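You operate a simulated robot arm through the tools that you are given. There is no shell and no other tool.

The job below is to be done with a simulated robot arm. You get a single attempt, and the scene is never put back.

TASK
Put things in order on the top of the wash bench. At the end: the silver black-handled lance stands where the ribbed green filter stood; the ribbed green filter stands where the silver steel beaker stood; the silver steel beaker is on the small white box; the white filter stands where the silver black-handled lance stood; whatever was shut is shut again. Leave all else as you found it, and nothing knocked over. Set down upright: steel beaker.

It is judged by the outcome, as a careful person would: the job done as asked, and still so three seconds after it is handed in. It fails if anything else is knocked over, pushed out of place, dropped, spilled or broken.

THE ROBOT
A 6-joint arm with a two-finger gripper, fixed in place. Base frame: the origin is on the floor under the middle of its stand, x ahead of it, y to its left, z up; the work surface is at about z = 0.86. Readings come in m, degrees, newtons and seconds.
With the tool pointing down near the work surface it reaches from about 0.14 to 0.68 m from the base axis. Its first joint turns from -66.0 to 66.0 degrees. Payload 2.45 kg.
The tool frame sits at the grasp point between the pads (the TCP): z along the fingers, y along the line on which they close. The tips reach 0.03 m beyond it. The gripper opens to 0.106 m; its body begins 0.079 m behind the TCP.
Orientation is told as [roll, pitch, yaw] about the base's x, y, z axes, in that order, counted from this pose: with the fingers straight down and closing along the base's y, the tool's x points along the base's -x, its y along +y and its z along -z.

THE INTERFACE
- The arm moves only by the tool servo_tool. Its argument "targets" is a list of rows, each an object (a shift or turn left out is 0, a gripper value left out holds the last) with "turn": the turn, a rotation vector about the tool's x, y, z in rad, a list of three; "dp": the shift along the tool's x, y, z in mm, a list of three; "grip": the finger opening in mm, from 0 to 106. In form: [{"turn": [wx, wy, wz], "dp": [dx, dy, dz], "grip": grip}, ...]. A call has 1 to 20 rows; each row shifts and turns the commanded pose from where the row before left it, along the tool's axes as they then stand. A row lasts 0.2 s, in which the tool goes at most 0.05 m and 8.6 degrees; a call with a longer step from one row to the next is refused whole, and so is a gripper value outside its range. Where a pose cannot be reached the arm comes as near as it can. A force on the tool above 40 N (or 10 N above the force at the start of the call, whichever is more), or a blocked arm, ends the call early, and 0.2 s more pass. Each finger travels about 0.153 m/s and halts on what it meets, pressing with about 42 N; the grip force reading is that of the motor and also rises with nothing between the fingers. The clock runs only during rows and for 0.2 s after the last one: add rows that do not move to give the fingers time. The reply holds the time, the measured pose of the TCP, the force on the tool along the base axes, the opening and the grip force, in the units named above and with some noise, with the torque about the TCP (base axes, N m) and any sound that the robot's microphone picked up.
- Cameras (640 x 400 px; columns grow to the right, rows downward): "scene" is fixed at [0.0746, 0.4526, 1.404]; the picture's right is [-0.44, -0.90, 0.00], its down [-0.53, 0.26, -0.81] and it looks along [0.73, -0.35, -0.59] (base axes); focal length 315 px, centre (320, 200). "wrist" rides on the gripper at [0.076, -0.002, -0.106] in the tool frame; the picture's right is [0.02, 1.00, 0.00], its down [-0.78, 0.02, -0.62] and it looks along [-0.62, 0.01, 0.78] (tool axes); focal length 247 px, centre (320, 200). There is no depth. A picture from a camera that has moved, and an enlarged one, comes with that camera's place and axes in the base frame and with its lens. The place of the scene camera against the robot may be out by one fixed shift of up to 0.012 m in any direction.
- snapshot(camera): a new picture of that camera. It takes no simulated time.
- zoom(camera, box): a new picture of the part [left, top, right, bottom] of that camera's present view, enlarged. It takes no simulated time.
- job_done(): hands the job in; it is judged then, once.

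Nothing tells you positions but the pictures and the camera data. Unless the task says otherwise, let go and move clear before handing in.

The tools are called after "Emit:" by a JSON object that holds its "api" and its "payload". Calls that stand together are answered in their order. servo_tool: Moves the arm, as the interface text tells. Its arguments: {"type":"object","properties":{"targets":{"type":"array"}},"required":["targets"]} The other tools are called the same way: snapshot (camera) takes a picture; zoom (camera, box) takes an enlarged picture of a part of a camera's view; job_done () hands the job in.

At the start:

```text
t: 0.0
tcp_pos: [0.3461, 0.189, 1.2079]
orientation: [0.0, 0.0, 0.1]
ft_force: [-0.3, -0.6, -0.6]
ft_torque: [-0.03, 0.0, 0.0]
grip_width: 0.1062
grasp_force: 0.1
```

scene: 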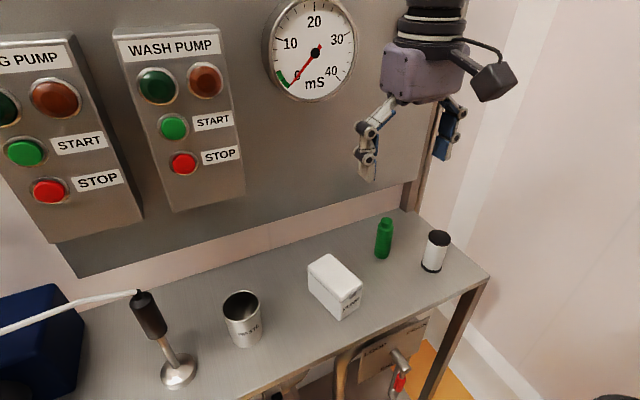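
wrist: 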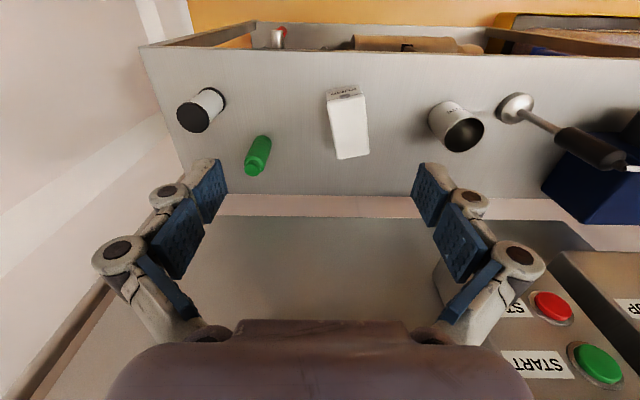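

I see a bench with a lance on the left (its cable runs off to the left), a steel beaker, a white box, a green ribbed filter and a white filter with black ends. I'll take closer pictures before planning.

Emit:
{"api": "zoom", "payload": {"camera": "scene", "box": [80, 260, 280, 400]}}

Emit:
{"api": "zoom", "payload": {"camera": "scene", "box": [280, 190, 500, 340]}}

Emit:
{"api": "zoom", "payload": {"camera": "wrist", "box": [150, 60, 390, 200]}}

Emit:
{"api": "zoom", "payload": {"camera": "wrist", "box": [400, 20, 640, 200]}}

```text
2.86 times, centred on (180, 330) of scene
camera zoom: at [0.0746, 0.4526, 1.404], right [-0.44, -0.9, 0.0], down [-0.53, 0.26, -0.81], along [0.73, -0.35, -0.59], focal length 901 px, centre (720, -171)
```

zoom: 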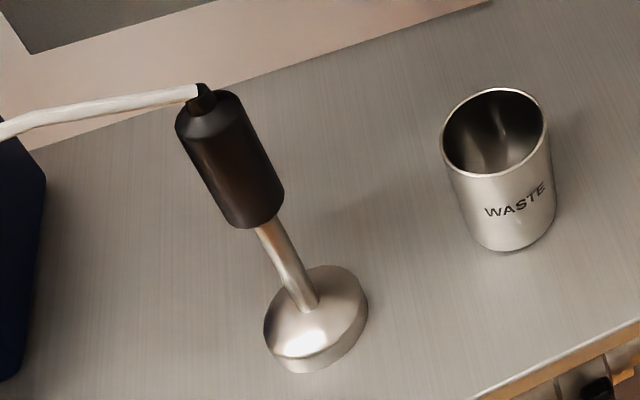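

```text
2.67 times, centred on (390, 265) of scene
camera zoom: at [0.0746, 0.4526, 1.404], right [-0.44, -0.9, 0.0], down [-0.53, 0.26, -0.81], along [0.73, -0.35, -0.59], focal length 841 px, centre (133, 27)
```

zoom: 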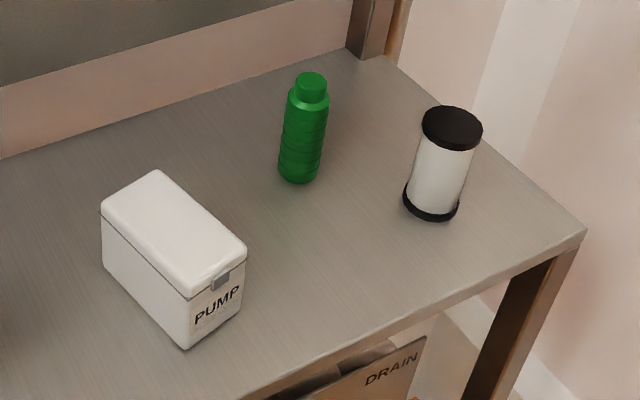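

```text
2.67 times, centred on (270, 130) of wrist
camera zoom: at [0.2713, 0.1894, 1.3154], right [-0.02, 1.0, 0.0], down [0.78, 0.02, 0.62], along [0.62, 0.01, -0.78], focal length 659 px, centre (453, 387)
```

zoom: 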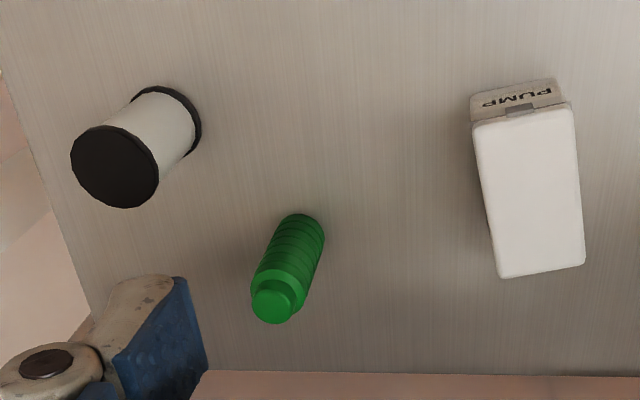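

```text
2.22 times, centred on (520, 110) of wrist
camera zoom: at [0.2713, 0.1894, 1.3154], right [-0.02, 1.0, 0.0], down [0.78, 0.02, 0.62], along [0.62, 0.01, -0.78], focal length 549 px, centre (-124, 400)
```

zoom: 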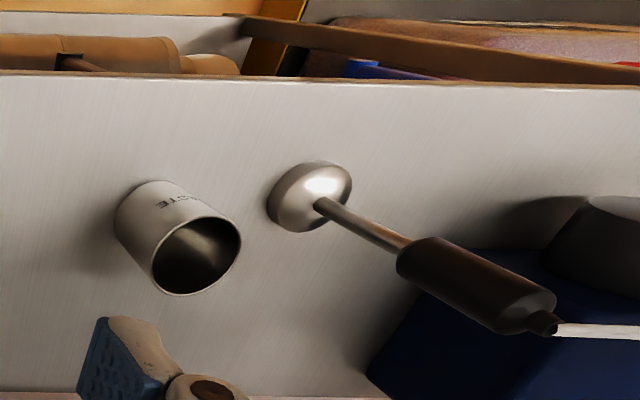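

The lance base is near (0.41, 0.54), the beaker near (0.43, 0.42), the green filter near (0.49, 0.08) and the white filter near (0.41, 0.00). The box is between the beaker and the green filter. I'll move the arm left at a safe height to get a closer look at the cable, the lance and the inside of the beaker.

Emit:
{"api": "servo_tool", "payload": {"targets": [{"dp": [10, 25, -10]}, {"dp": [10, 25, -10]}, {"dp": [10, 25, -10]}, {"dp": [10, 25, -10]}, {"dp": [10, 25, -10]}, {"dp": [10, 25, -10]}, {"dp": [10, 25, -10]}, {"dp": [10, 25, -10]}, {"dp": [0, 0, 0]}]}}

Emit:
{"api": "snapshot", "payload": {"camera": "wrist"}}

Emit:
{"api": "snapshot", "payload": {"camera": "scene"}}

```text
t: 2.0
tcp_pos: [0.2672, 0.3871, 1.2853]
orientation: [-0.1, 0.0, 0.0]
ft_force: [0.1, 0.6, 0.0]
ft_torque: [0.02, -0.04, 0.04]
grip_width: 0.106
grasp_force: 0.1
out of reach, approached as far as the arm can: row 8
```

```text
taken
camera wrist: at [0.1897, 0.3872, 1.3917], right [-0.02, 1.0, 0.0], down [0.78, 0.02, 0.62], along [0.62, 0.01, -0.78], focal length 247 px, centre (320, 200)
```

wrist: 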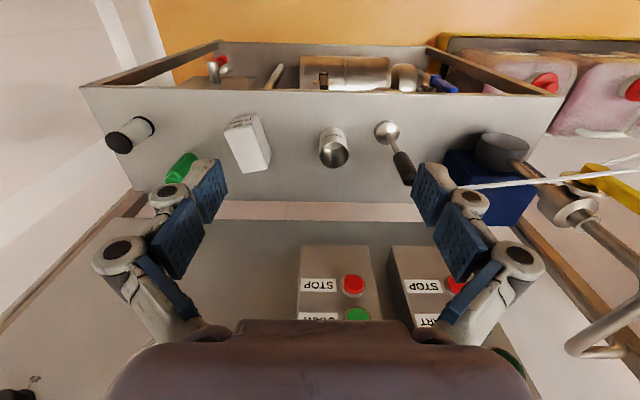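

```text
taken
```

scene: 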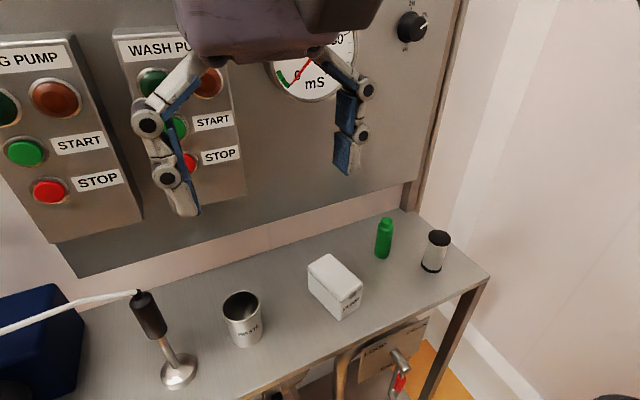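

The cable runs a long way out to the +y side. I'll zoom in on it, and on the beaker and the box.

Emit:
{"api": "zoom", "payload": {"camera": "wrist", "box": [360, 90, 640, 250]}}

Emit:
{"api": "zoom", "payload": {"camera": "wrist", "box": [200, 80, 420, 200]}}

```text
2.29 times, centred on (500, 170) of wrist
camera zoom: at [0.1897, 0.3872, 1.3917], right [-0.02, 1.0, 0.0], down [0.78, 0.02, 0.62], along [0.62, 0.01, -0.78], focal length 564 px, centre (-91, 269)
```

zoom: 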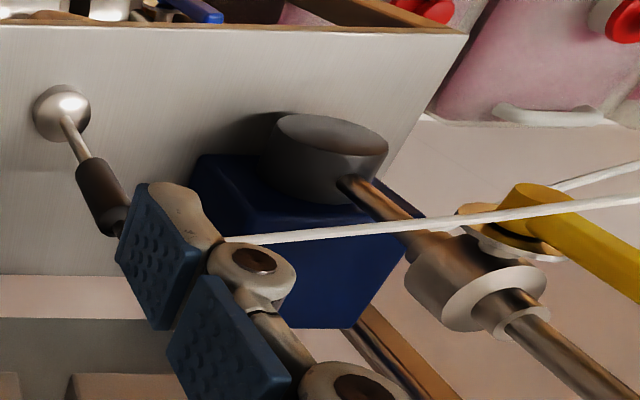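

```text
2.91 times, centred on (310, 140) of wrist
camera zoom: at [0.1897, 0.3872, 1.3917], right [-0.02, 1.0, 0.0], down [0.78, 0.02, 0.62], along [0.62, 0.01, -0.78], focal length 718 px, centre (349, 374)
```

zoom: 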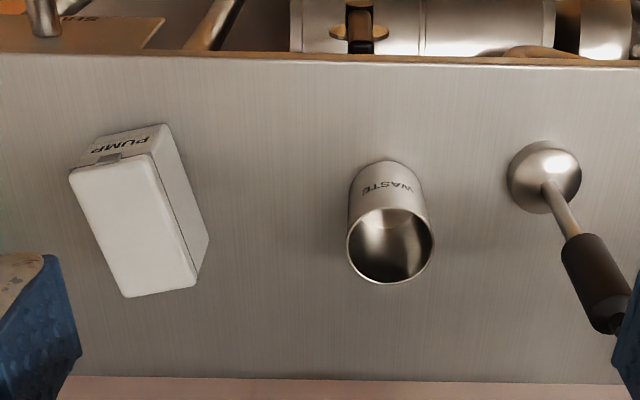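

The cable keeps going out to the far side. I'll turn the tool toward +y to see where it's anchored and how slack it is.

Emit:
{"api": "servo_tool", "payload": {"targets": [{"dp": [-5, -10, 15], "turn": [0, 0, -0.13]}, {"dp": [0, 0, 0], "turn": [0, 0, -0.13]}, {"dp": [0, 0, 0], "turn": [0, 0, -0.13]}, {"dp": [0, 0, 0], "turn": [0, 0, -0.13]}, {"dp": [0, 0, 0], "turn": [0, 0, -0.13]}, {"dp": [0, 0, 0], "turn": [0, 0, -0.13]}, {"dp": [0, 0, 0], "turn": [0, 0, -0.13]}, {"dp": [0, 0, 0], "turn": [0, 0, -0.13]}, {"dp": [0, 0, 0], "turn": [0, 0, 0]}]}}

Emit:
{"api": "snapshot", "payload": {"camera": "wrist"}}

```text
t: 4.0
tcp_pos: [0.2715, 0.3776, 1.2708]
orientation: [0.1, 0.0, 59.8]
ft_force: [0.3, 0.4, 0.2]
ft_torque: [-0.04, 0.01, -0.01]
grip_width: 0.1059
grasp_force: 0.0
```

```text
taken
camera wrist: at [0.2338, 0.3121, 1.3774], right [-0.87, 0.49, 0.0], down [0.38, 0.68, 0.62], along [0.3, 0.54, -0.78], focal length 247 px, centre (320, 200)
```

wrist: 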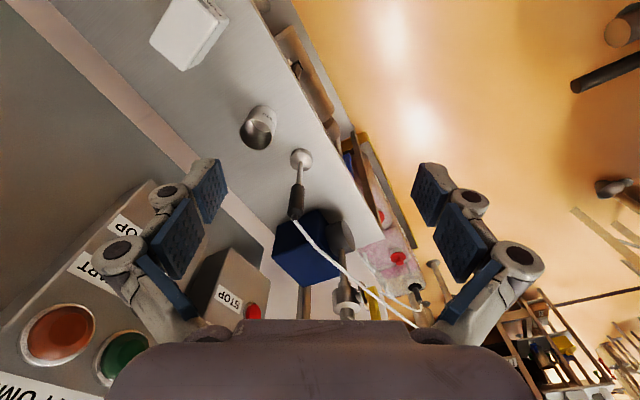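

Emit:
{"api": "zoom", "payload": {"camera": "wrist", "box": [230, 130, 450, 330]}}

```text
2.00 times, centred on (340, 230) of wrist
camera zoom: at [0.2338, 0.3121, 1.3774], right [-0.87, 0.49, 0.0], down [0.38, 0.68, 0.62], along [0.3, 0.54, -0.78], focal length 494 px, centre (280, 140)
```

zoom: 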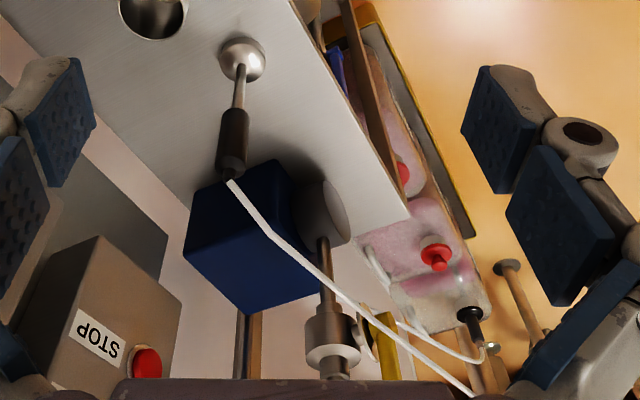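

I'll tilt the tool toward +y, so the camera sees further out along the hose.

Emit:
{"api": "servo_tool", "payload": {"targets": [{"turn": [0, -0.14, 0]}, {"turn": [0, -0.14, 0]}, {"turn": [0, -0.14, 0]}, {"turn": [0, -0.14, 0]}, {"turn": [0, -0.14, 0]}, {"dp": [0, 0, 0]}]}}

Emit:
{"api": "snapshot", "payload": {"camera": "wrist"}}

Emit:
{"api": "snapshot", "payload": {"camera": "scene"}}

```text
t: 5.4
tcp_pos: [0.27, 0.377, 1.2708]
orientation: [0.0, -40.3, 59.6]
ft_force: [0.4, -0.1, 0.8]
ft_torque: [-0.01, -0.01, 0.03]
grip_width: 0.106
grasp_force: 0.1
```

```text
taken
camera wrist: at [0.2085, 0.2685, 1.3028], right [-0.87, 0.49, -0.01], down [0.08, 0.18, 0.98], along [0.48, 0.85, -0.2], focal length 247 px, centre (320, 200)
```

wrist: 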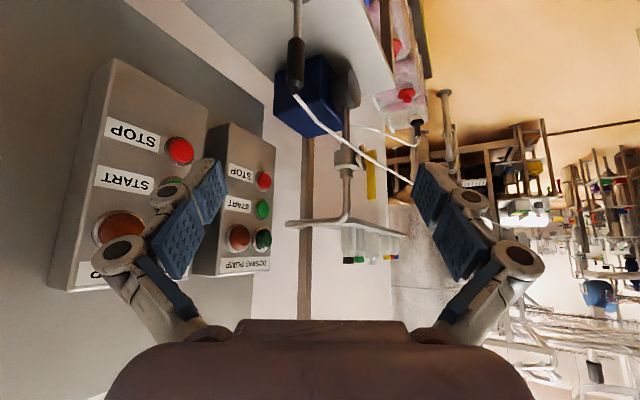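

```text
taken
```

scene: 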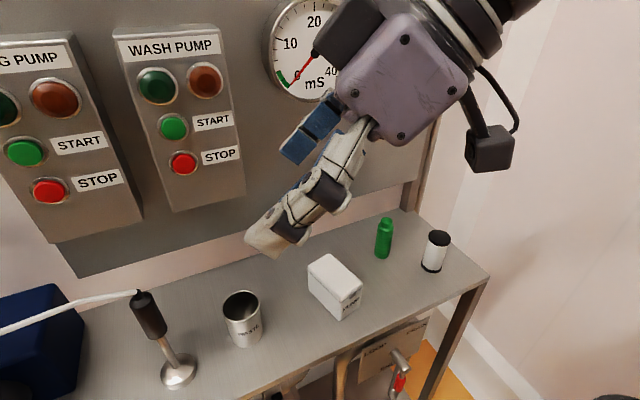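

Emit:
{"api": "zoom", "payload": {"camera": "wrist", "box": [260, 0, 460, 220]}}

Emit:
{"api": "servo_tool", "payload": {"targets": [{"turn": [0, 0, 0.14]}, {"turn": [0, 0, 0.14]}, {"turn": [0, 0, -0.14], "grip": 60}, {"turn": [0, 0, -0.14], "grip": 20}, {"dp": [0, 0, 0], "grip": 0}, {"dp": [0, 0, 0]}]}}

Emit:
{"api": "snapshot", "payload": {"camera": "wrist"}}

```text
1.82 times, centred on (360, 110) of wrist
camera zoom: at [0.2085, 0.2685, 1.3028], right [-0.87, 0.49, -0.01], down [0.08, 0.18, 0.98], along [0.48, 0.85, -0.2], focal length 449 px, centre (247, 364)
```

zoom: 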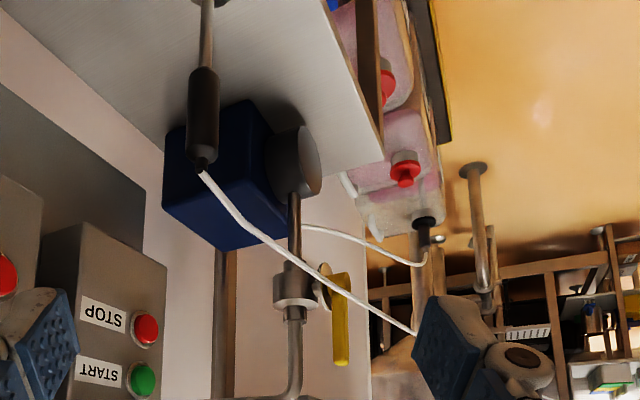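

```text
t: 6.8
tcp_pos: [0.2707, 0.3778, 1.2711]
orientation: [0.0, -40.1, 59.7]
ft_force: [0.6, -0.1, 0.8]
ft_torque: [0.01, 0.0, -0.04]
grip_width: 0.0
grasp_force: 28.9
```

```text
taken
camera wrist: at [0.2086, 0.2687, 1.3032], right [-0.87, 0.49, -0.01], down [0.09, 0.18, 0.98], along [0.48, 0.85, -0.2], focal length 247 px, centre (320, 200)
```

wrist: 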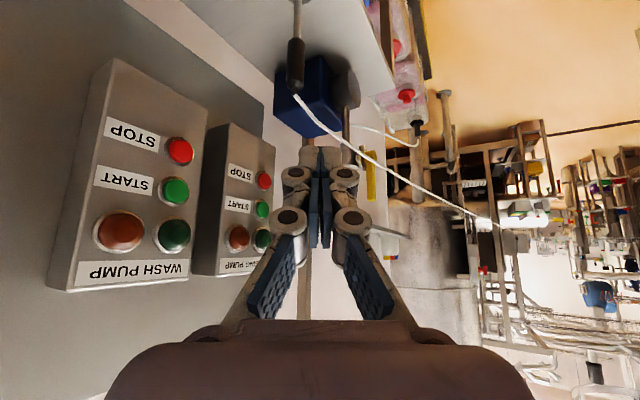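

Emit:
{"api": "zoom", "payload": {"camera": "wrist", "box": [400, 120, 600, 270]}}

Emit:
{"api": "zoom", "payload": {"camera": "wrist", "box": [260, 30, 420, 150]}}

```text
2.67 times, centred on (500, 195) of wrist
camera zoom: at [0.2086, 0.2687, 1.3032], right [-0.87, 0.49, -0.01], down [0.09, 0.18, 0.98], along [0.48, 0.85, -0.2], focal length 659 px, centre (-160, 213)
```

zoom: 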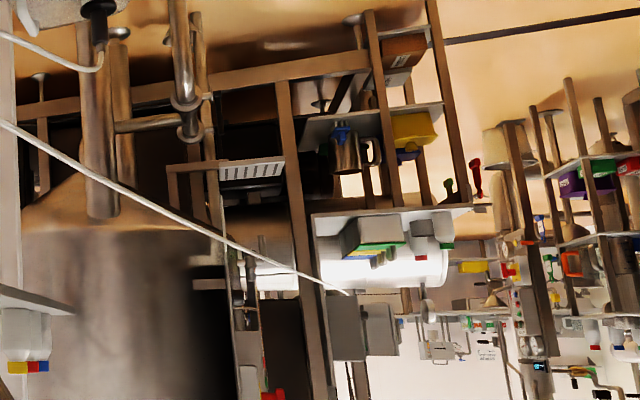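

```text
3.33 times, centred on (340, 90) of wrist
camera zoom: at [0.2086, 0.2687, 1.3032], right [-0.87, 0.49, -0.01], down [0.09, 0.18, 0.98], along [0.48, 0.85, -0.2], focal length 823 px, centre (253, 567)
```

zoom: 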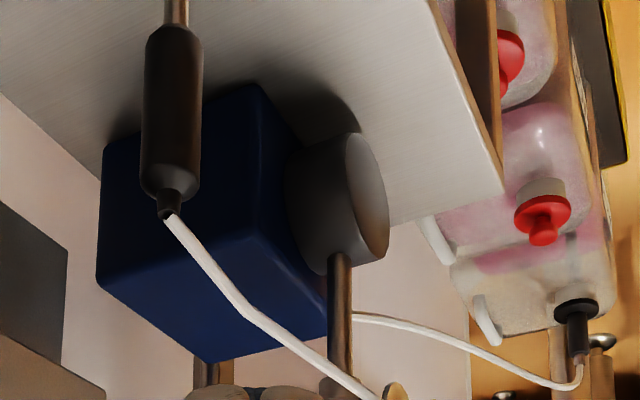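

The hose runs far out toward the room, roughly level with the top of the lance. I'll return to a vertical tool, move above the beaker and measure it.

Emit:
{"api": "servo_tool", "payload": {"targets": [{"turn": [0, 0.14, 0], "grip": 106}, {"turn": [0, 0.14, 0]}, {"turn": [0, 0.14, 0]}, {"turn": [0, 0.14, 0]}, {"turn": [0, 0.14, 0]}, {"turn": [0, 0, 0.128]}, {"turn": [0, 0, 0.128]}, {"dp": [-24, -13, 20]}, {"dp": [-24, -13, 20]}, {"dp": [-24, -13, 20]}, {"dp": [-24, -13, 20]}, {"dp": [-24, -13, 20]}, {"dp": [-24, -13, 20]}, {"dp": [0, 0, 0]}]}}

Emit:
{"api": "snapshot", "payload": {"camera": "wrist"}}

Emit:
{"api": "snapshot", "payload": {"camera": "scene"}}

```text
t: 9.8
tcp_pos: [0.4246, 0.4199, 1.1451]
orientation: [0.0, -0.1, 45.0]
ft_force: [-0.6, 0.4, -0.7]
ft_torque: [-0.01, 0.01, 0.02]
grip_width: 0.106
grasp_force: 0.0
out of reach, approached as far as the arm can: row 13
```

```text
taken
camera wrist: at [0.3709, 0.3661, 1.2524], right [-0.72, 0.69, 0.0], down [0.54, 0.57, 0.62], along [0.43, 0.45, -0.78], focal length 247 px, centre (320, 200)
```

wrist: 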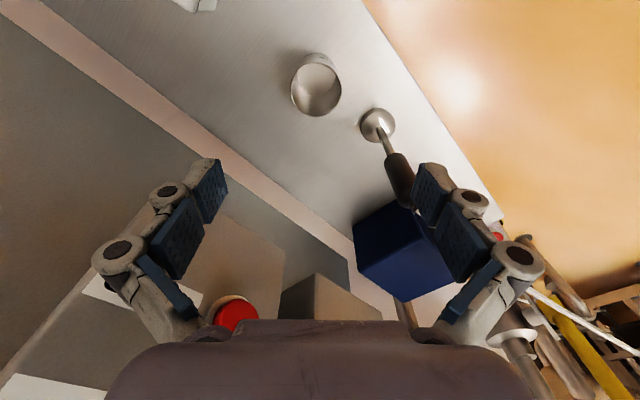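

```text
taken
```

scene: 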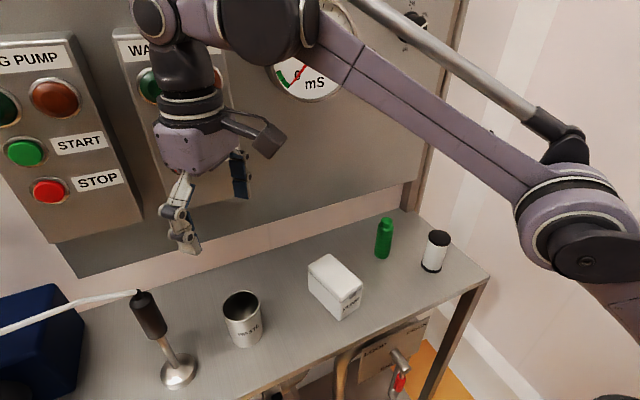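

Emit:
{"api": "zoom", "payload": {"camera": "wrist", "box": [260, 30, 420, 150]}}

```text
3.33 times, centred on (340, 90) of wrist
camera zoom: at [0.3709, 0.3661, 1.2524], right [-0.72, 0.69, 0.0], down [0.54, 0.57, 0.62], along [0.43, 0.45, -0.78], focal length 823 px, centre (253, 567)
```

zoom: 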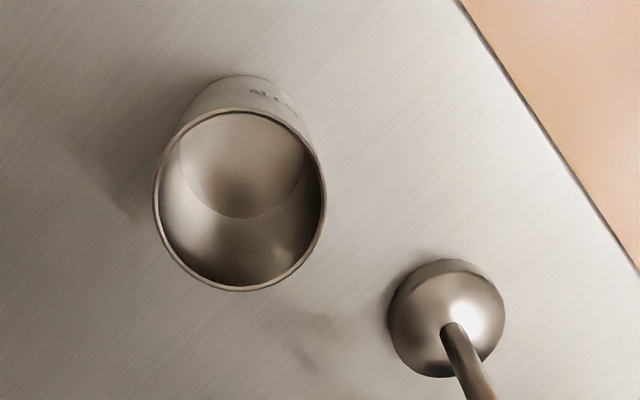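

The beaker is empty, about 60 mm wide, with its centre near (0.428, 0.417). I'll descend partway over it and check.

Emit:
{"api": "servo_tool", "payload": {"targets": [{"dp": [0, -5, 20]}, {"dp": [0, 0, 23]}, {"dp": [0, 0, 23]}, {"dp": [0, 0, 23]}, {"dp": [0, 0, 23]}, {"dp": [0, 0, 23]}, {"dp": [0, 0, 0]}]}}

Emit:
{"api": "snapshot", "payload": {"camera": "wrist"}}

Emit:
{"api": "snapshot", "payload": {"camera": "scene"}}

```text
t: 11.4
tcp_pos: [0.4267, 0.4171, 1.0122]
orientation: [0.0, 0.1, 45.0]
ft_force: [0.0, -0.1, 0.0]
ft_torque: [0.0, 0.02, -0.01]
grip_width: 0.1059
grasp_force: 0.1
```

```text
taken
camera wrist: at [0.3739, 0.3621, 1.1182], right [-0.72, 0.69, 0.0], down [0.54, 0.57, 0.62], along [0.43, 0.45, -0.78], focal length 247 px, centre (320, 200)
```

wrist: 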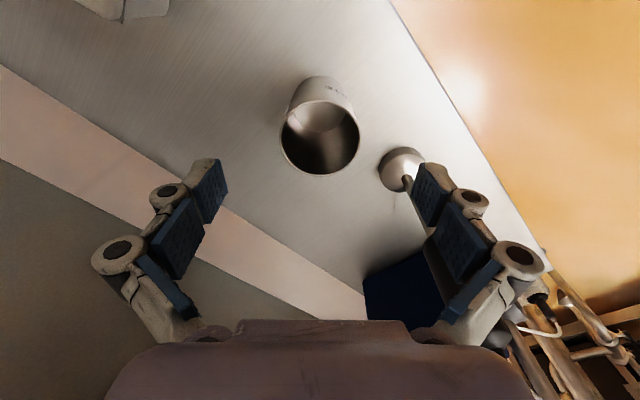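

```text
taken
```

scene: 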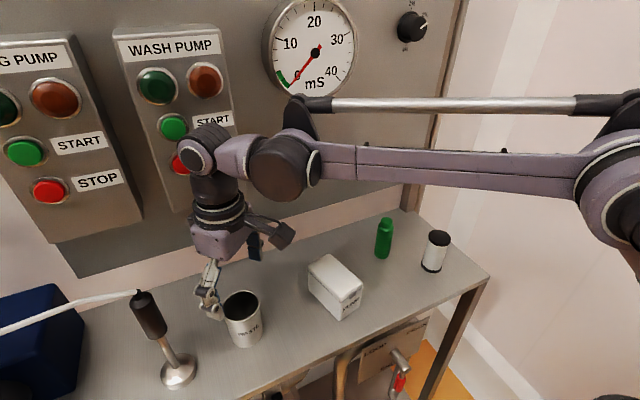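

The alignment is good. I'll descend to mid-height on the beaker and close the fingers.

Emit:
{"api": "servo_tool", "payload": {"targets": [{"dp": [2, -1, 20]}, {"dp": [0, 0, 20]}, {"dp": [0, 0, 20]}, {"dp": [0, 0, 20]}, {"dp": [0, 0, 17]}, {"dp": [0, 0, 0]}]}}

Emit:
{"api": "snapshot", "payload": {"camera": "wrist"}}

Emit:
{"api": "snapshot", "payload": {"camera": "scene"}}

```text
t: 12.8
tcp_pos: [0.425, 0.4152, 0.9124]
orientation: [0.1, 0.0, 45.0]
ft_force: [-0.1, -0.2, -0.5]
ft_torque: [0.01, 0.0, -0.03]
grip_width: 0.1059
grasp_force: 0.0
```

```text
taken
camera wrist: at [0.3733, 0.3602, 1.0201], right [-0.72, 0.69, 0.0], down [0.54, 0.57, 0.62], along [0.43, 0.45, -0.78], focal length 247 px, centre (320, 200)
```

wrist: 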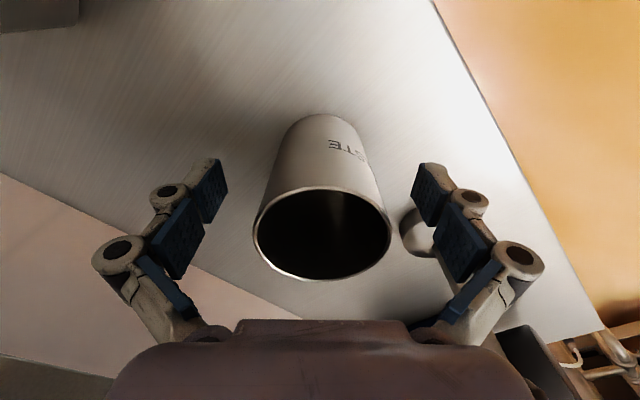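

```text
taken
```

scene: 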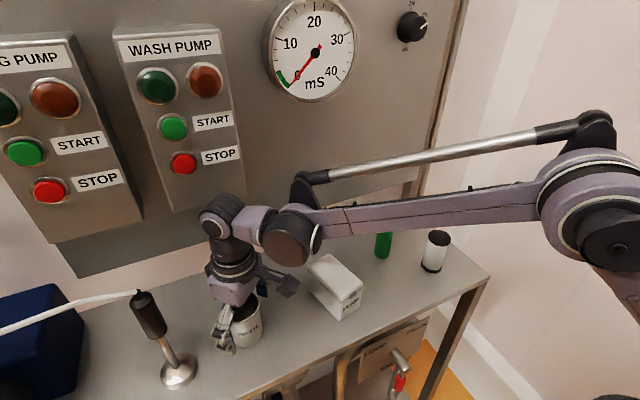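

The beaker centre is about 6.5 mm further out than the TCP, so I'll shift the tool and then close.

Emit:
{"api": "servo_tool", "payload": {"targets": [{"dp": [-6.5, 0, 0]}, {"dp": [0, 0, 0]}, {"dp": [0, 0, 0], "grip": 80}, {"dp": [0, 0, 0], "grip": 66}, {"dp": [0, 0, 0], "grip": 50}, {"dp": [0, 0, 0], "grip": 50}, {"dp": [0, 0, 0], "grip": 50}]}}

Emit:
{"api": "snapshot", "payload": {"camera": "wrist"}}

```text
t: 14.4
tcp_pos: [0.4302, 0.4181, 0.9154]
orientation: [0.0, -0.1, 45.0]
ft_force: [-0.4, 1.4, 3.6]
ft_torque: [0.02, -0.05, -0.04]
grip_width: 0.0632
grasp_force: 42.3
```

```text
taken
camera wrist: at [0.3778, 0.3646, 1.0209], right [-0.72, 0.69, 0.0], down [0.54, 0.57, 0.62], along [0.43, 0.45, -0.78], focal length 247 px, centre (320, 200)
```

wrist: 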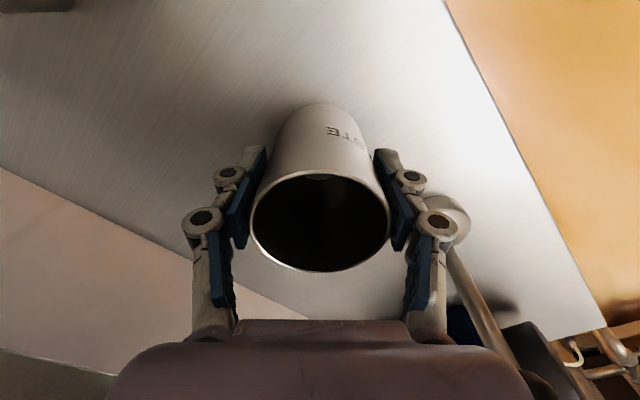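

The beaker is held at 63 mm. I'll lift it straight up and check the force reading and the picture.

Emit:
{"api": "servo_tool", "payload": {"targets": [{"dp": [0, 0, -10]}, {"dp": [0, 0, -18]}, {"dp": [0, 0, -20]}, {"dp": [0, 0, -20]}, {"dp": [0, 0, -20]}, {"dp": [0, 0, -20]}, {"dp": [0, 0, -15]}, {"dp": [0, 0, 0]}]}}

Emit:
{"api": "snapshot", "payload": {"camera": "scene"}}

Emit:
{"api": "snapshot", "payload": {"camera": "wrist"}}

```text
t: 16.2
tcp_pos: [0.4292, 0.4189, 1.0385]
orientation: [0.1, 0.0, 45.0]
ft_force: [0.9, -0.3, -0.6]
ft_torque: [0.0, 0.01, 0.04]
grip_width: 0.0633
grasp_force: 41.8
```

```text
taken
```

scene: 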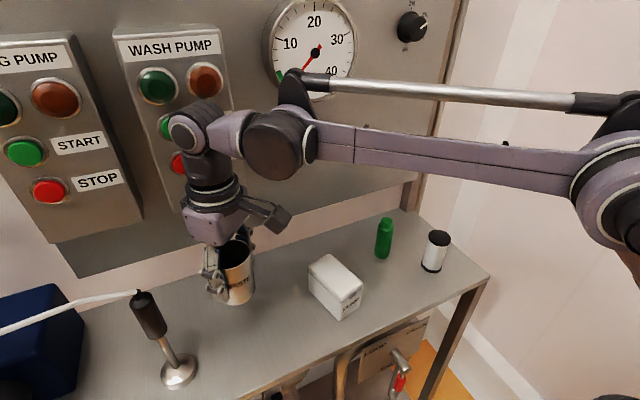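

```text
taken
camera wrist: at [0.3769, 0.3644, 1.1439], right [-0.72, 0.69, 0.0], down [0.54, 0.57, 0.62], along [0.43, 0.45, -0.78], focal length 247 px, centre (320, 200)
```

wrist: 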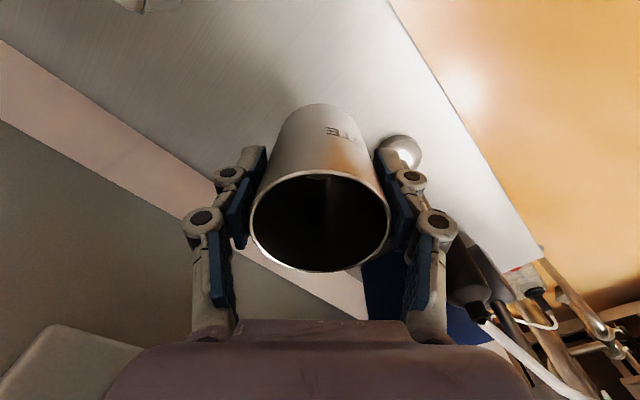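

Lifted cleanly, and the beaker weighs about 1 N. I'll carry it over to above the box.

Emit:
{"api": "servo_tool", "payload": {"targets": [{"dp": [8, -8, -4]}, {"dp": [16, -16, -4]}, {"dp": [18, -18, -4]}, {"dp": [18, -18, 0]}, {"dp": [18, -18, 0]}, {"dp": [18, -18, 0]}, {"dp": [16, -16, 0]}, {"dp": [10, -11, 0]}, {"dp": [4, -4, 0]}, {"dp": [0, 0, 0]}]}}

Emit:
{"api": "snapshot", "payload": {"camera": "scene"}}

Emit:
{"api": "snapshot", "payload": {"camera": "wrist"}}

```text
t: 18.4
tcp_pos: [0.4311, 0.2393, 1.0494]
orientation: [0.0, 0.1, 45.0]
ft_force: [0.2, 0.6, -0.5]
ft_torque: [-0.01, 0.03, 0.0]
grip_width: 0.063
grasp_force: 41.7
```

```text
taken
```

scene: 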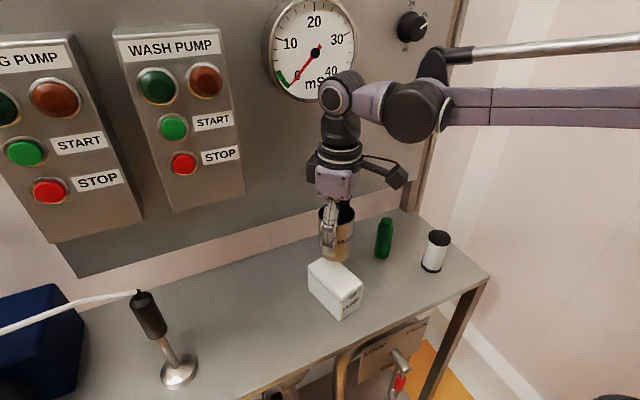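

```text
taken
camera wrist: at [0.3783, 0.1853, 1.1557], right [-0.72, 0.69, 0.0], down [0.54, 0.57, 0.62], along [0.43, 0.45, -0.78], focal length 247 px, centre (320, 200)
```

wrist: 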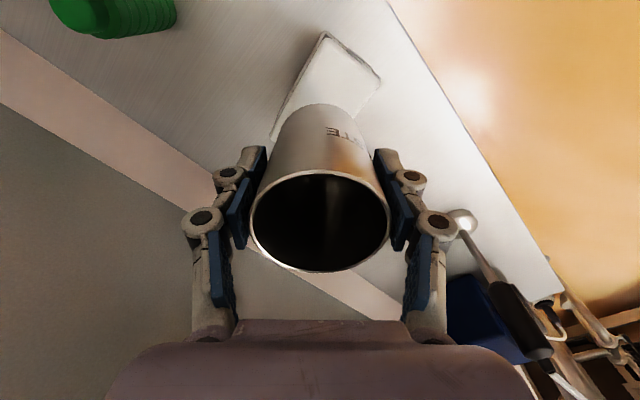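

Emit:
{"api": "zoom", "payload": {"camera": "scene", "box": [280, 190, 400, 330]}}

Emit:
{"api": "zoom", "payload": {"camera": "wrist", "box": [240, 10, 420, 150]}}

```text
2.86 times, centred on (340, 260) of scene
camera zoom: at [0.0746, 0.4526, 1.404], right [-0.44, -0.9, 0.0], down [-0.53, 0.26, -0.81], along [0.73, -0.35, -0.59], focal length 901 px, centre (263, 29)
```

zoom: 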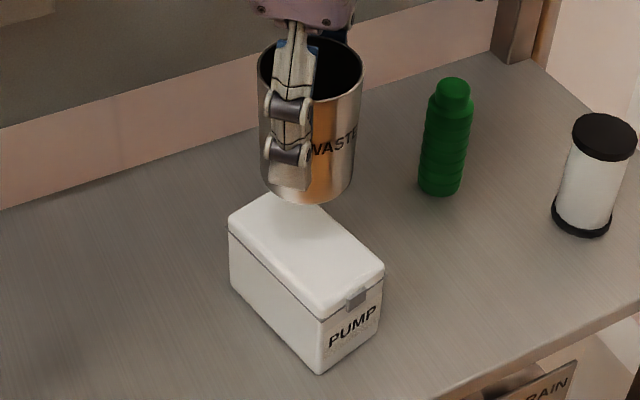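

```text
2.86 times, centred on (330, 80) of wrist
camera zoom: at [0.3783, 0.1853, 1.1557], right [-0.72, 0.69, 0.0], down [0.54, 0.57, 0.62], along [0.43, 0.45, -0.78], focal length 706 px, centre (291, 543)
```

zoom: 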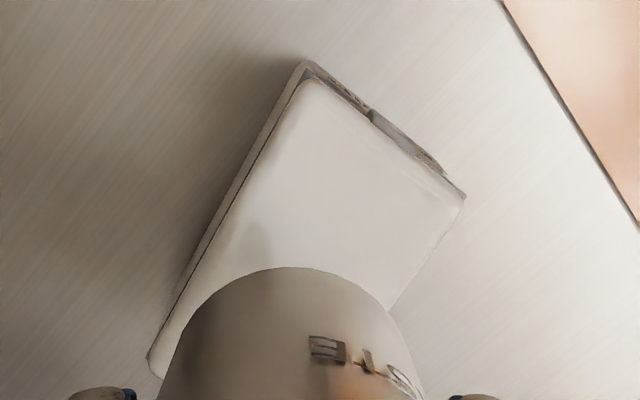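

The box-top centre is about (0.432, 0.239) and the beaker is almost exactly over it. I'll lower most of the way, then approach in small steps while watching the force.

Emit:
{"api": "servo_tool", "payload": {"targets": [{"dp": [1.4, -1.4, 10]}, {"dp": [0, 0, 15]}, {"dp": [0, 0, 15]}, {"dp": [0, 0, 8]}, {"dp": [0, 0, 0]}]}}

Emit:
{"api": "zoom", "payload": {"camera": "scene", "box": [280, 190, 400, 330]}}

Emit:
{"api": "snapshot", "payload": {"camera": "wrist"}}

```text
t: 19.6
tcp_pos: [0.431, 0.2374, 1.0017]
orientation: [0.0, 0.0, 45.0]
ft_force: [0.6, -1.1, -1.0]
ft_torque: [-0.02, -0.03, 0.01]
grip_width: 0.0632
grasp_force: 42.0
```

```text
2.86 times, centred on (340, 260) of scene
camera zoom: at [0.0746, 0.4526, 1.404], right [-0.44, -0.9, 0.0], down [-0.53, 0.26, -0.81], along [0.73, -0.35, -0.59], focal length 901 px, centre (263, 29)
```

zoom: 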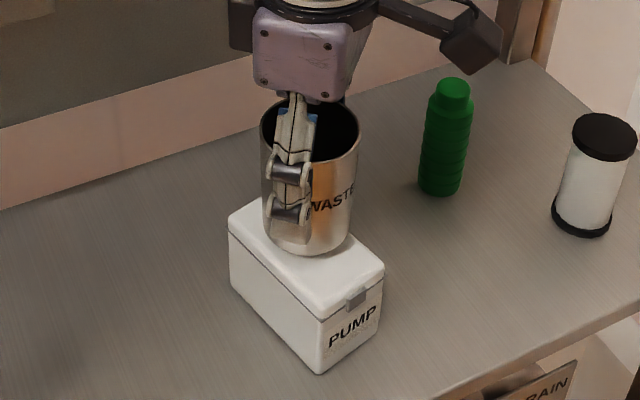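

```text
taken
camera wrist: at [0.3786, 0.1836, 1.1078], right [-0.72, 0.69, 0.0], down [0.54, 0.57, 0.62], along [0.43, 0.45, -0.78], focal length 247 px, centre (320, 200)
```

wrist: 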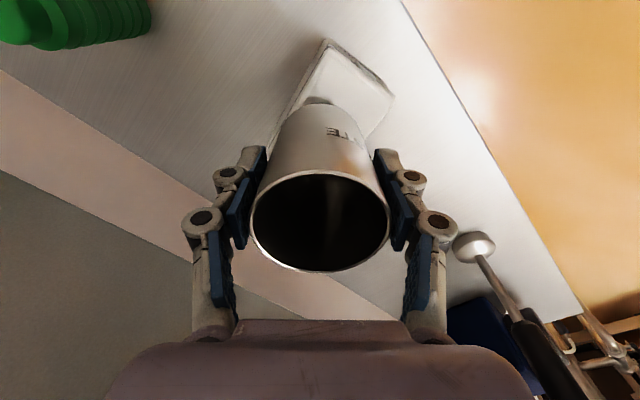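

Emit:
{"api": "servo_tool", "payload": {"targets": [{"dp": [0, 0, 4]}, {"dp": [0, 0, 3]}, {"dp": [0, 0, 0]}]}}

Emit:
{"api": "zoom", "payload": {"camera": "scene", "box": [300, 220, 380, 320]}}

```text
t: 20.4
tcp_pos: [0.4308, 0.2378, 0.9941]
orientation: [-0.1, 0.1, 44.9]
ft_force: [0.8, -0.9, 0.3]
ft_torque: [0.02, -0.01, -0.02]
grip_width: 0.0628
grasp_force: 42.3
```

```text
4.00 times, centred on (340, 270) of scene
camera zoom: at [0.0746, 0.4526, 1.404], right [-0.44, -0.9, 0.0], down [-0.53, 0.26, -0.81], along [0.73, -0.35, -0.59], focal length 1261 px, centre (240, -80)
```

zoom: 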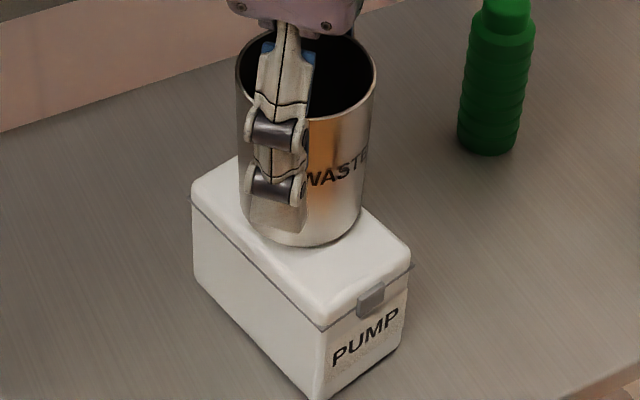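

Emit:
{"api": "servo_tool", "payload": {"targets": [{"dp": [0, 0, 2.5]}, {"dp": [0, 0, 2.5]}, {"dp": [0, 0, 0]}]}}

Emit:
{"api": "zoom", "payload": {"camera": "scene", "box": [300, 220, 380, 320]}}

```text
t: 21.2
tcp_pos: [0.4314, 0.237, 0.99]
orientation: [0.0, -0.1, 45.0]
ft_force: [0.4, -0.7, 2.3]
ft_torque: [0.01, -0.03, 0.01]
grip_width: 0.0635
grasp_force: 41.9
```

```text
4.00 times, centred on (340, 270) of scene
camera zoom: at [0.0745, 0.4526, 1.404], right [-0.44, -0.9, 0.0], down [-0.53, 0.26, -0.81], along [0.73, -0.35, -0.59], focal length 1261 px, centre (240, -80)
```

zoom: 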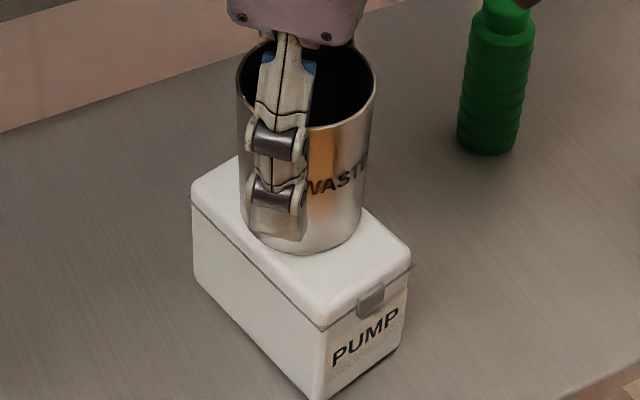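

Emit:
{"api": "servo_tool", "payload": {"targets": [{"dp": [0, 0, 1.5]}, {"dp": [0, 0, 0]}]}}

```text
t: 21.8
tcp_pos: [0.4301, 0.2382, 0.989]
orientation: [0.0, -0.1, 44.9]
ft_force: [0.5, -0.1, 29.5]
ft_torque: [-0.02, 0.01, -0.07]
grip_width: 0.0633
grasp_force: 42.6
```

Contact confirmed. I'll back off about 1 mm, then open slowly.

Emit:
{"api": "servo_tool", "payload": {"targets": [{"dp": [0, 0, -1.2]}, {"dp": [0, 0, 0]}]}}

Emit:
{"api": "snapshot", "payload": {"camera": "wrist"}}

```text
t: 22.4
tcp_pos: [0.4304, 0.2376, 0.9881]
orientation: [0.0, 0.0, 44.9]
ft_force: [0.8, -1.3, 14.3]
ft_torque: [-0.02, -0.04, 0.0]
grip_width: 0.063
grasp_force: 42.0
```

```text
taken
camera wrist: at [0.3786, 0.1834, 1.0953], right [-0.72, 0.69, 0.0], down [0.54, 0.57, 0.62], along [0.43, 0.45, -0.78], focal length 247 px, centre (320, 200)
```

wrist: 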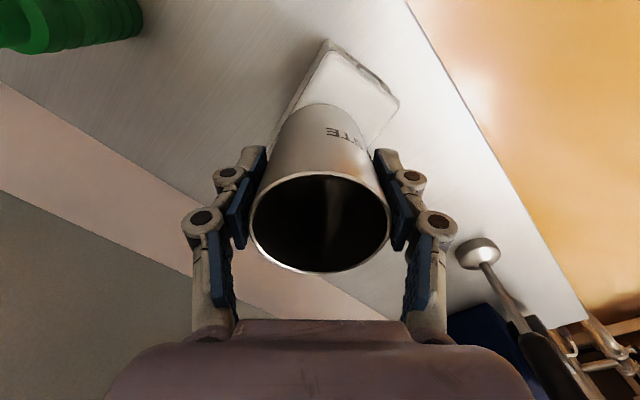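

Emit:
{"api": "servo_tool", "payload": {"targets": [{"dp": [0, 0, -0.8]}, {"dp": [0, 0, 0], "grip": 70}, {"dp": [0, 0, 0], "grip": 78}, {"dp": [0, 0, 0], "grip": 90}, {"dp": [0, 0, 0], "grip": 106}, {"dp": [0, 0, 0]}]}}

Emit:
{"api": "snapshot", "payload": {"camera": "wrist"}}

Emit:
{"api": "zoom", "payload": {"camera": "scene", "box": [300, 220, 380, 320]}}

```text
t: 23.8
tcp_pos: [0.4302, 0.2373, 0.9901]
orientation: [0.1, 0.0, 45.0]
ft_force: [-0.5, 0.7, 0.5]
ft_torque: [-0.03, -0.07, 0.0]
grip_width: 0.1061
grasp_force: 0.0
```

```text
taken
camera wrist: at [0.3786, 0.1835, 1.0962], right [-0.72, 0.69, 0.0], down [0.54, 0.57, 0.62], along [0.43, 0.45, -0.78], focal length 247 px, centre (320, 200)
```

wrist: 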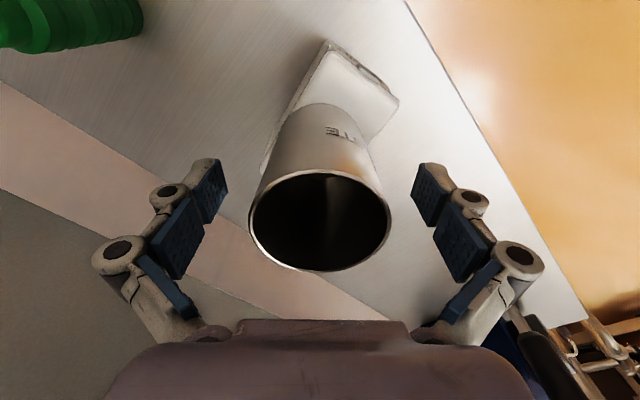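

```text
4.00 times, centred on (340, 270) of scene
camera zoom: at [0.0746, 0.4526, 1.404], right [-0.44, -0.9, 0.0], down [-0.53, 0.26, -0.81], along [0.73, -0.35, -0.59], focal length 1261 px, centre (240, -80)
```

zoom: 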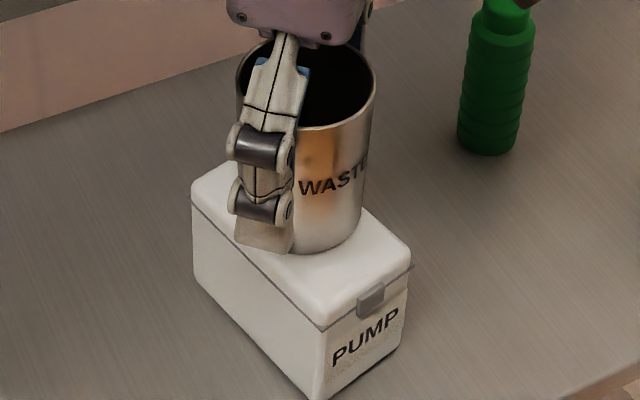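

The beaker stands on the box. I'll go straight up and then check it from above.

Emit:
{"api": "servo_tool", "payload": {"targets": [{"dp": [0, 0, -15]}, {"dp": [0, 0, -20]}, {"dp": [0, 0, -25]}, {"dp": [0, 0, -25]}, {"dp": [0, 0, -25]}, {"dp": [0, 0, -25]}, {"dp": [0, 0, 0]}]}}

Emit:
{"api": "snapshot", "payload": {"camera": "wrist"}}

Emit:
{"api": "zoom", "payload": {"camera": "scene", "box": [290, 210, 450, 330]}}

```text
t: 25.4
tcp_pos: [0.4309, 0.2377, 1.1246]
orientation: [-0.1, 0.0, 44.9]
ft_force: [0.6, 0.7, 0.0]
ft_torque: [0.0, -0.02, -0.03]
grip_width: 0.1059
grasp_force: 0.1
```

```text
taken
camera wrist: at [0.3781, 0.1838, 1.2316], right [-0.72, 0.69, 0.0], down [0.54, 0.57, 0.62], along [0.43, 0.45, -0.78], focal length 247 px, centre (320, 200)
```

wrist: 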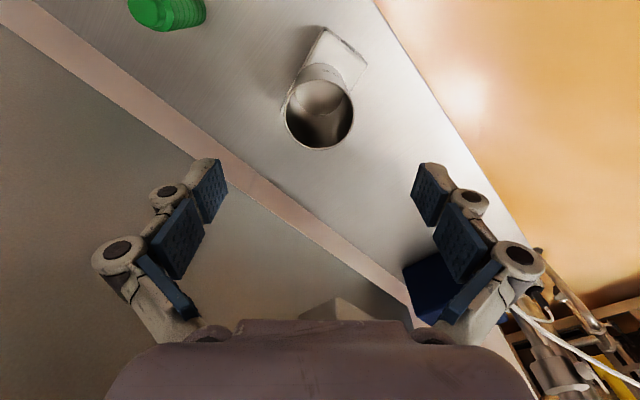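

```text
3.33 times, centred on (370, 270) of scene
camera zoom: at [0.0746, 0.4526, 1.404], right [-0.44, -0.9, 0.0], down [-0.53, 0.26, -0.81], along [0.73, -0.35, -0.59], focal length 1051 px, centre (153, -33)
```

zoom: 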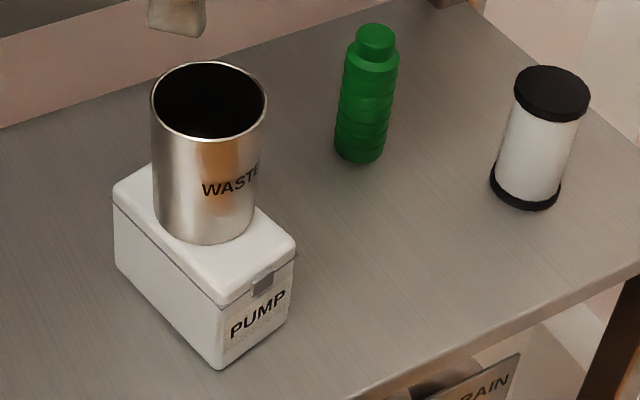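

The beaker is well centred and the lid is still shut. Next I'll go above the green filter and measure it.

Emit:
{"api": "servo_tool", "payload": {"targets": [{"turn": [0, 0, 0.122]}, {"turn": [0, 0, 0.122]}, {"turn": [0, 0, 0.122]}, {"turn": [0, 0, 0.122]}, {"turn": [0, 0, 0.122]}, {"dp": [-4.8, -27.6, 0]}, {"dp": [-4.8, -27.6, 0]}, {"dp": [-4.8, -27.6, 0]}, {"dp": [-4.8, -27.6, 0]}, {"dp": [-4.8, -27.6, 0]}, {"dp": [-4.8, -27.6, 0]}, {"dp": [0, 0, 0]}]}}

Emit:
{"api": "snapshot", "payload": {"camera": "wrist"}}

Emit:
{"api": "zoom", "payload": {"camera": "wrist", "box": [260, 30, 420, 150]}}

```text
t: 28.0
tcp_pos: [0.4861, 0.0806, 1.1264]
orientation: [0.0, 0.0, 10.0]
ft_force: [-0.3, 0.2, -0.7]
ft_torque: [0.01, -0.02, -0.03]
grip_width: 0.1061
grasp_force: 0.0
```

```text
taken
camera wrist: at [0.4126, 0.0656, 1.2317], right [-0.2, 0.98, 0.0], down [0.77, 0.15, 0.62], along [0.61, 0.12, -0.78], focal length 247 px, centre (320, 200)
```

wrist: 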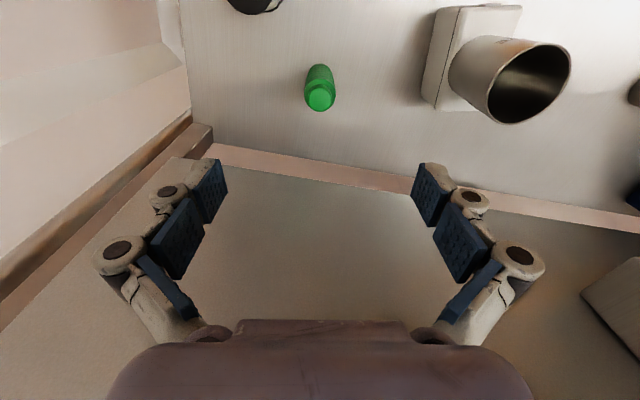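

```text
3.33 times, centred on (340, 90) of wrist
camera zoom: at [0.4126, 0.0656, 1.2317], right [-0.2, 0.98, 0.0], down [0.77, 0.15, 0.62], along [0.61, 0.12, -0.78], focal length 823 px, centre (253, 567)
```

zoom: 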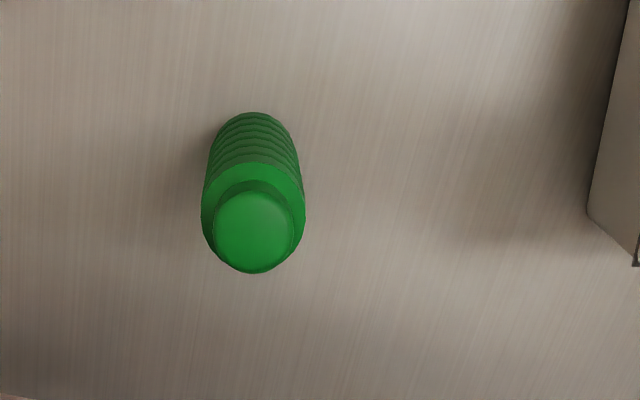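

The green filter is at about (0.488, 0.078), roughly 36 mm wide and 0.11 m tall. I'll descend over it with a small correction.

Emit:
{"api": "servo_tool", "payload": {"targets": [{"dp": [-1, -2.5, 15]}, {"dp": [0, 0, 25]}, {"dp": [0, 0, 25]}, {"dp": [0, 0, 25]}, {"dp": [0, 0, 0]}]}}

Emit:
{"api": "snapshot", "payload": {"camera": "wrist"}}

Emit:
{"api": "snapshot", "payload": {"camera": "scene"}}

```text
t: 29.2
tcp_pos: [0.4889, 0.0769, 1.0345]
orientation: [0.0, 0.0, 10.0]
ft_force: [0.5, -0.6, -0.5]
ft_torque: [0.02, 0.02, -0.01]
grip_width: 0.106
grasp_force: 0.1
```

```text
taken
camera wrist: at [0.4145, 0.0635, 1.1411], right [-0.2, 0.98, 0.0], down [0.77, 0.15, 0.62], along [0.61, 0.12, -0.78], focal length 247 px, centre (320, 200)
```

wrist: 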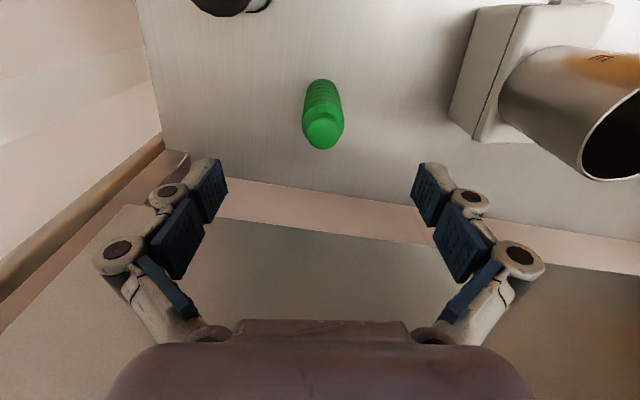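

```text
taken
```

scene: 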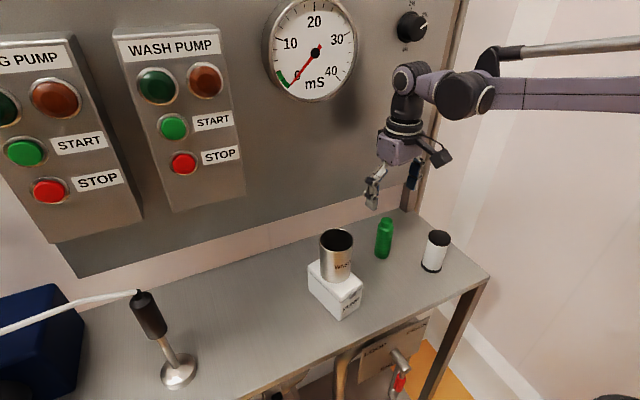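

Emit:
{"api": "servo_tool", "payload": {"targets": [{"dp": [0, 1, 25]}, {"dp": [0, 0, 25]}, {"dp": [0, 0, 25]}, {"dp": [0, 0, 25]}, {"dp": [0, 0, 22]}, {"dp": [0, 0, 0]}]}}

Emit:
{"api": "snapshot", "payload": {"camera": "wrist"}}

Emit:
{"api": "zoom", "payload": {"camera": "scene", "box": [320, 180, 480, 300]}}

```text
t: 30.6
tcp_pos: [0.4891, 0.0781, 0.9121]
orientation: [0.1, 0.0, 10.0]
ft_force: [0.3, 0.2, 0.2]
ft_torque: [0.0, -0.01, -0.01]
grip_width: 0.1061
grasp_force: 0.2
```

```text
taken
camera wrist: at [0.4148, 0.0639, 1.0189], right [-0.19, 0.98, 0.0], down [0.77, 0.15, 0.62], along [0.61, 0.12, -0.78], focal length 247 px, centre (320, 200)
```

wrist: 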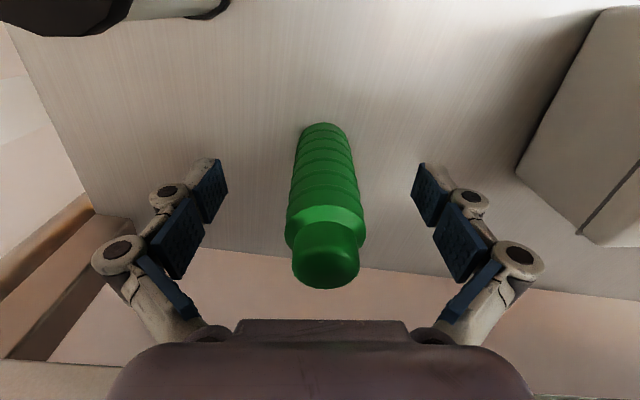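

```text
3.33 times, centred on (400, 240) of scene
camera zoom: at [0.0746, 0.4526, 1.404], right [-0.44, -0.9, 0.0], down [-0.53, 0.26, -0.81], along [0.73, -0.35, -0.59], focal length 1051 px, centre (53, 67)
```

zoom: 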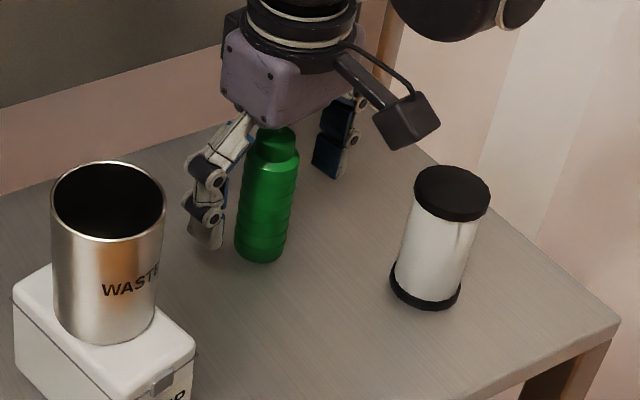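

I'll shift 3 mm outward and close on the green filter.

Emit:
{"api": "servo_tool", "payload": {"targets": [{"dp": [-3, 0.5, 0]}, {"dp": [0, 0, 0], "grip": 70}, {"dp": [0, 0, 0], "grip": 50}, {"dp": [0, 0, 0], "grip": 40}, {"dp": [0, 0, 0], "grip": 30}, {"dp": [0, 0, 0], "grip": 25}, {"dp": [0, 0, 0]}]}}

Emit:
{"api": "snapshot", "payload": {"camera": "wrist"}}

```text
t: 32.2
tcp_pos: [0.4933, 0.0787, 0.9127]
orientation: [0.0, 0.0, 9.9]
ft_force: [-1.0, 1.2, 1.8]
ft_torque: [-0.01, -0.01, 0.04]
grip_width: 0.032
grasp_force: 42.1
```

```text
taken
camera wrist: at [0.4178, 0.0654, 1.0191], right [-0.2, 0.98, 0.0], down [0.77, 0.15, 0.62], along [0.61, 0.12, -0.78], focal length 247 px, centre (320, 200)
```

wrist: 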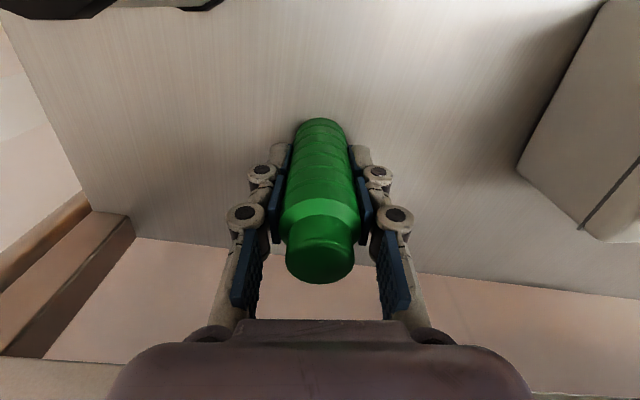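

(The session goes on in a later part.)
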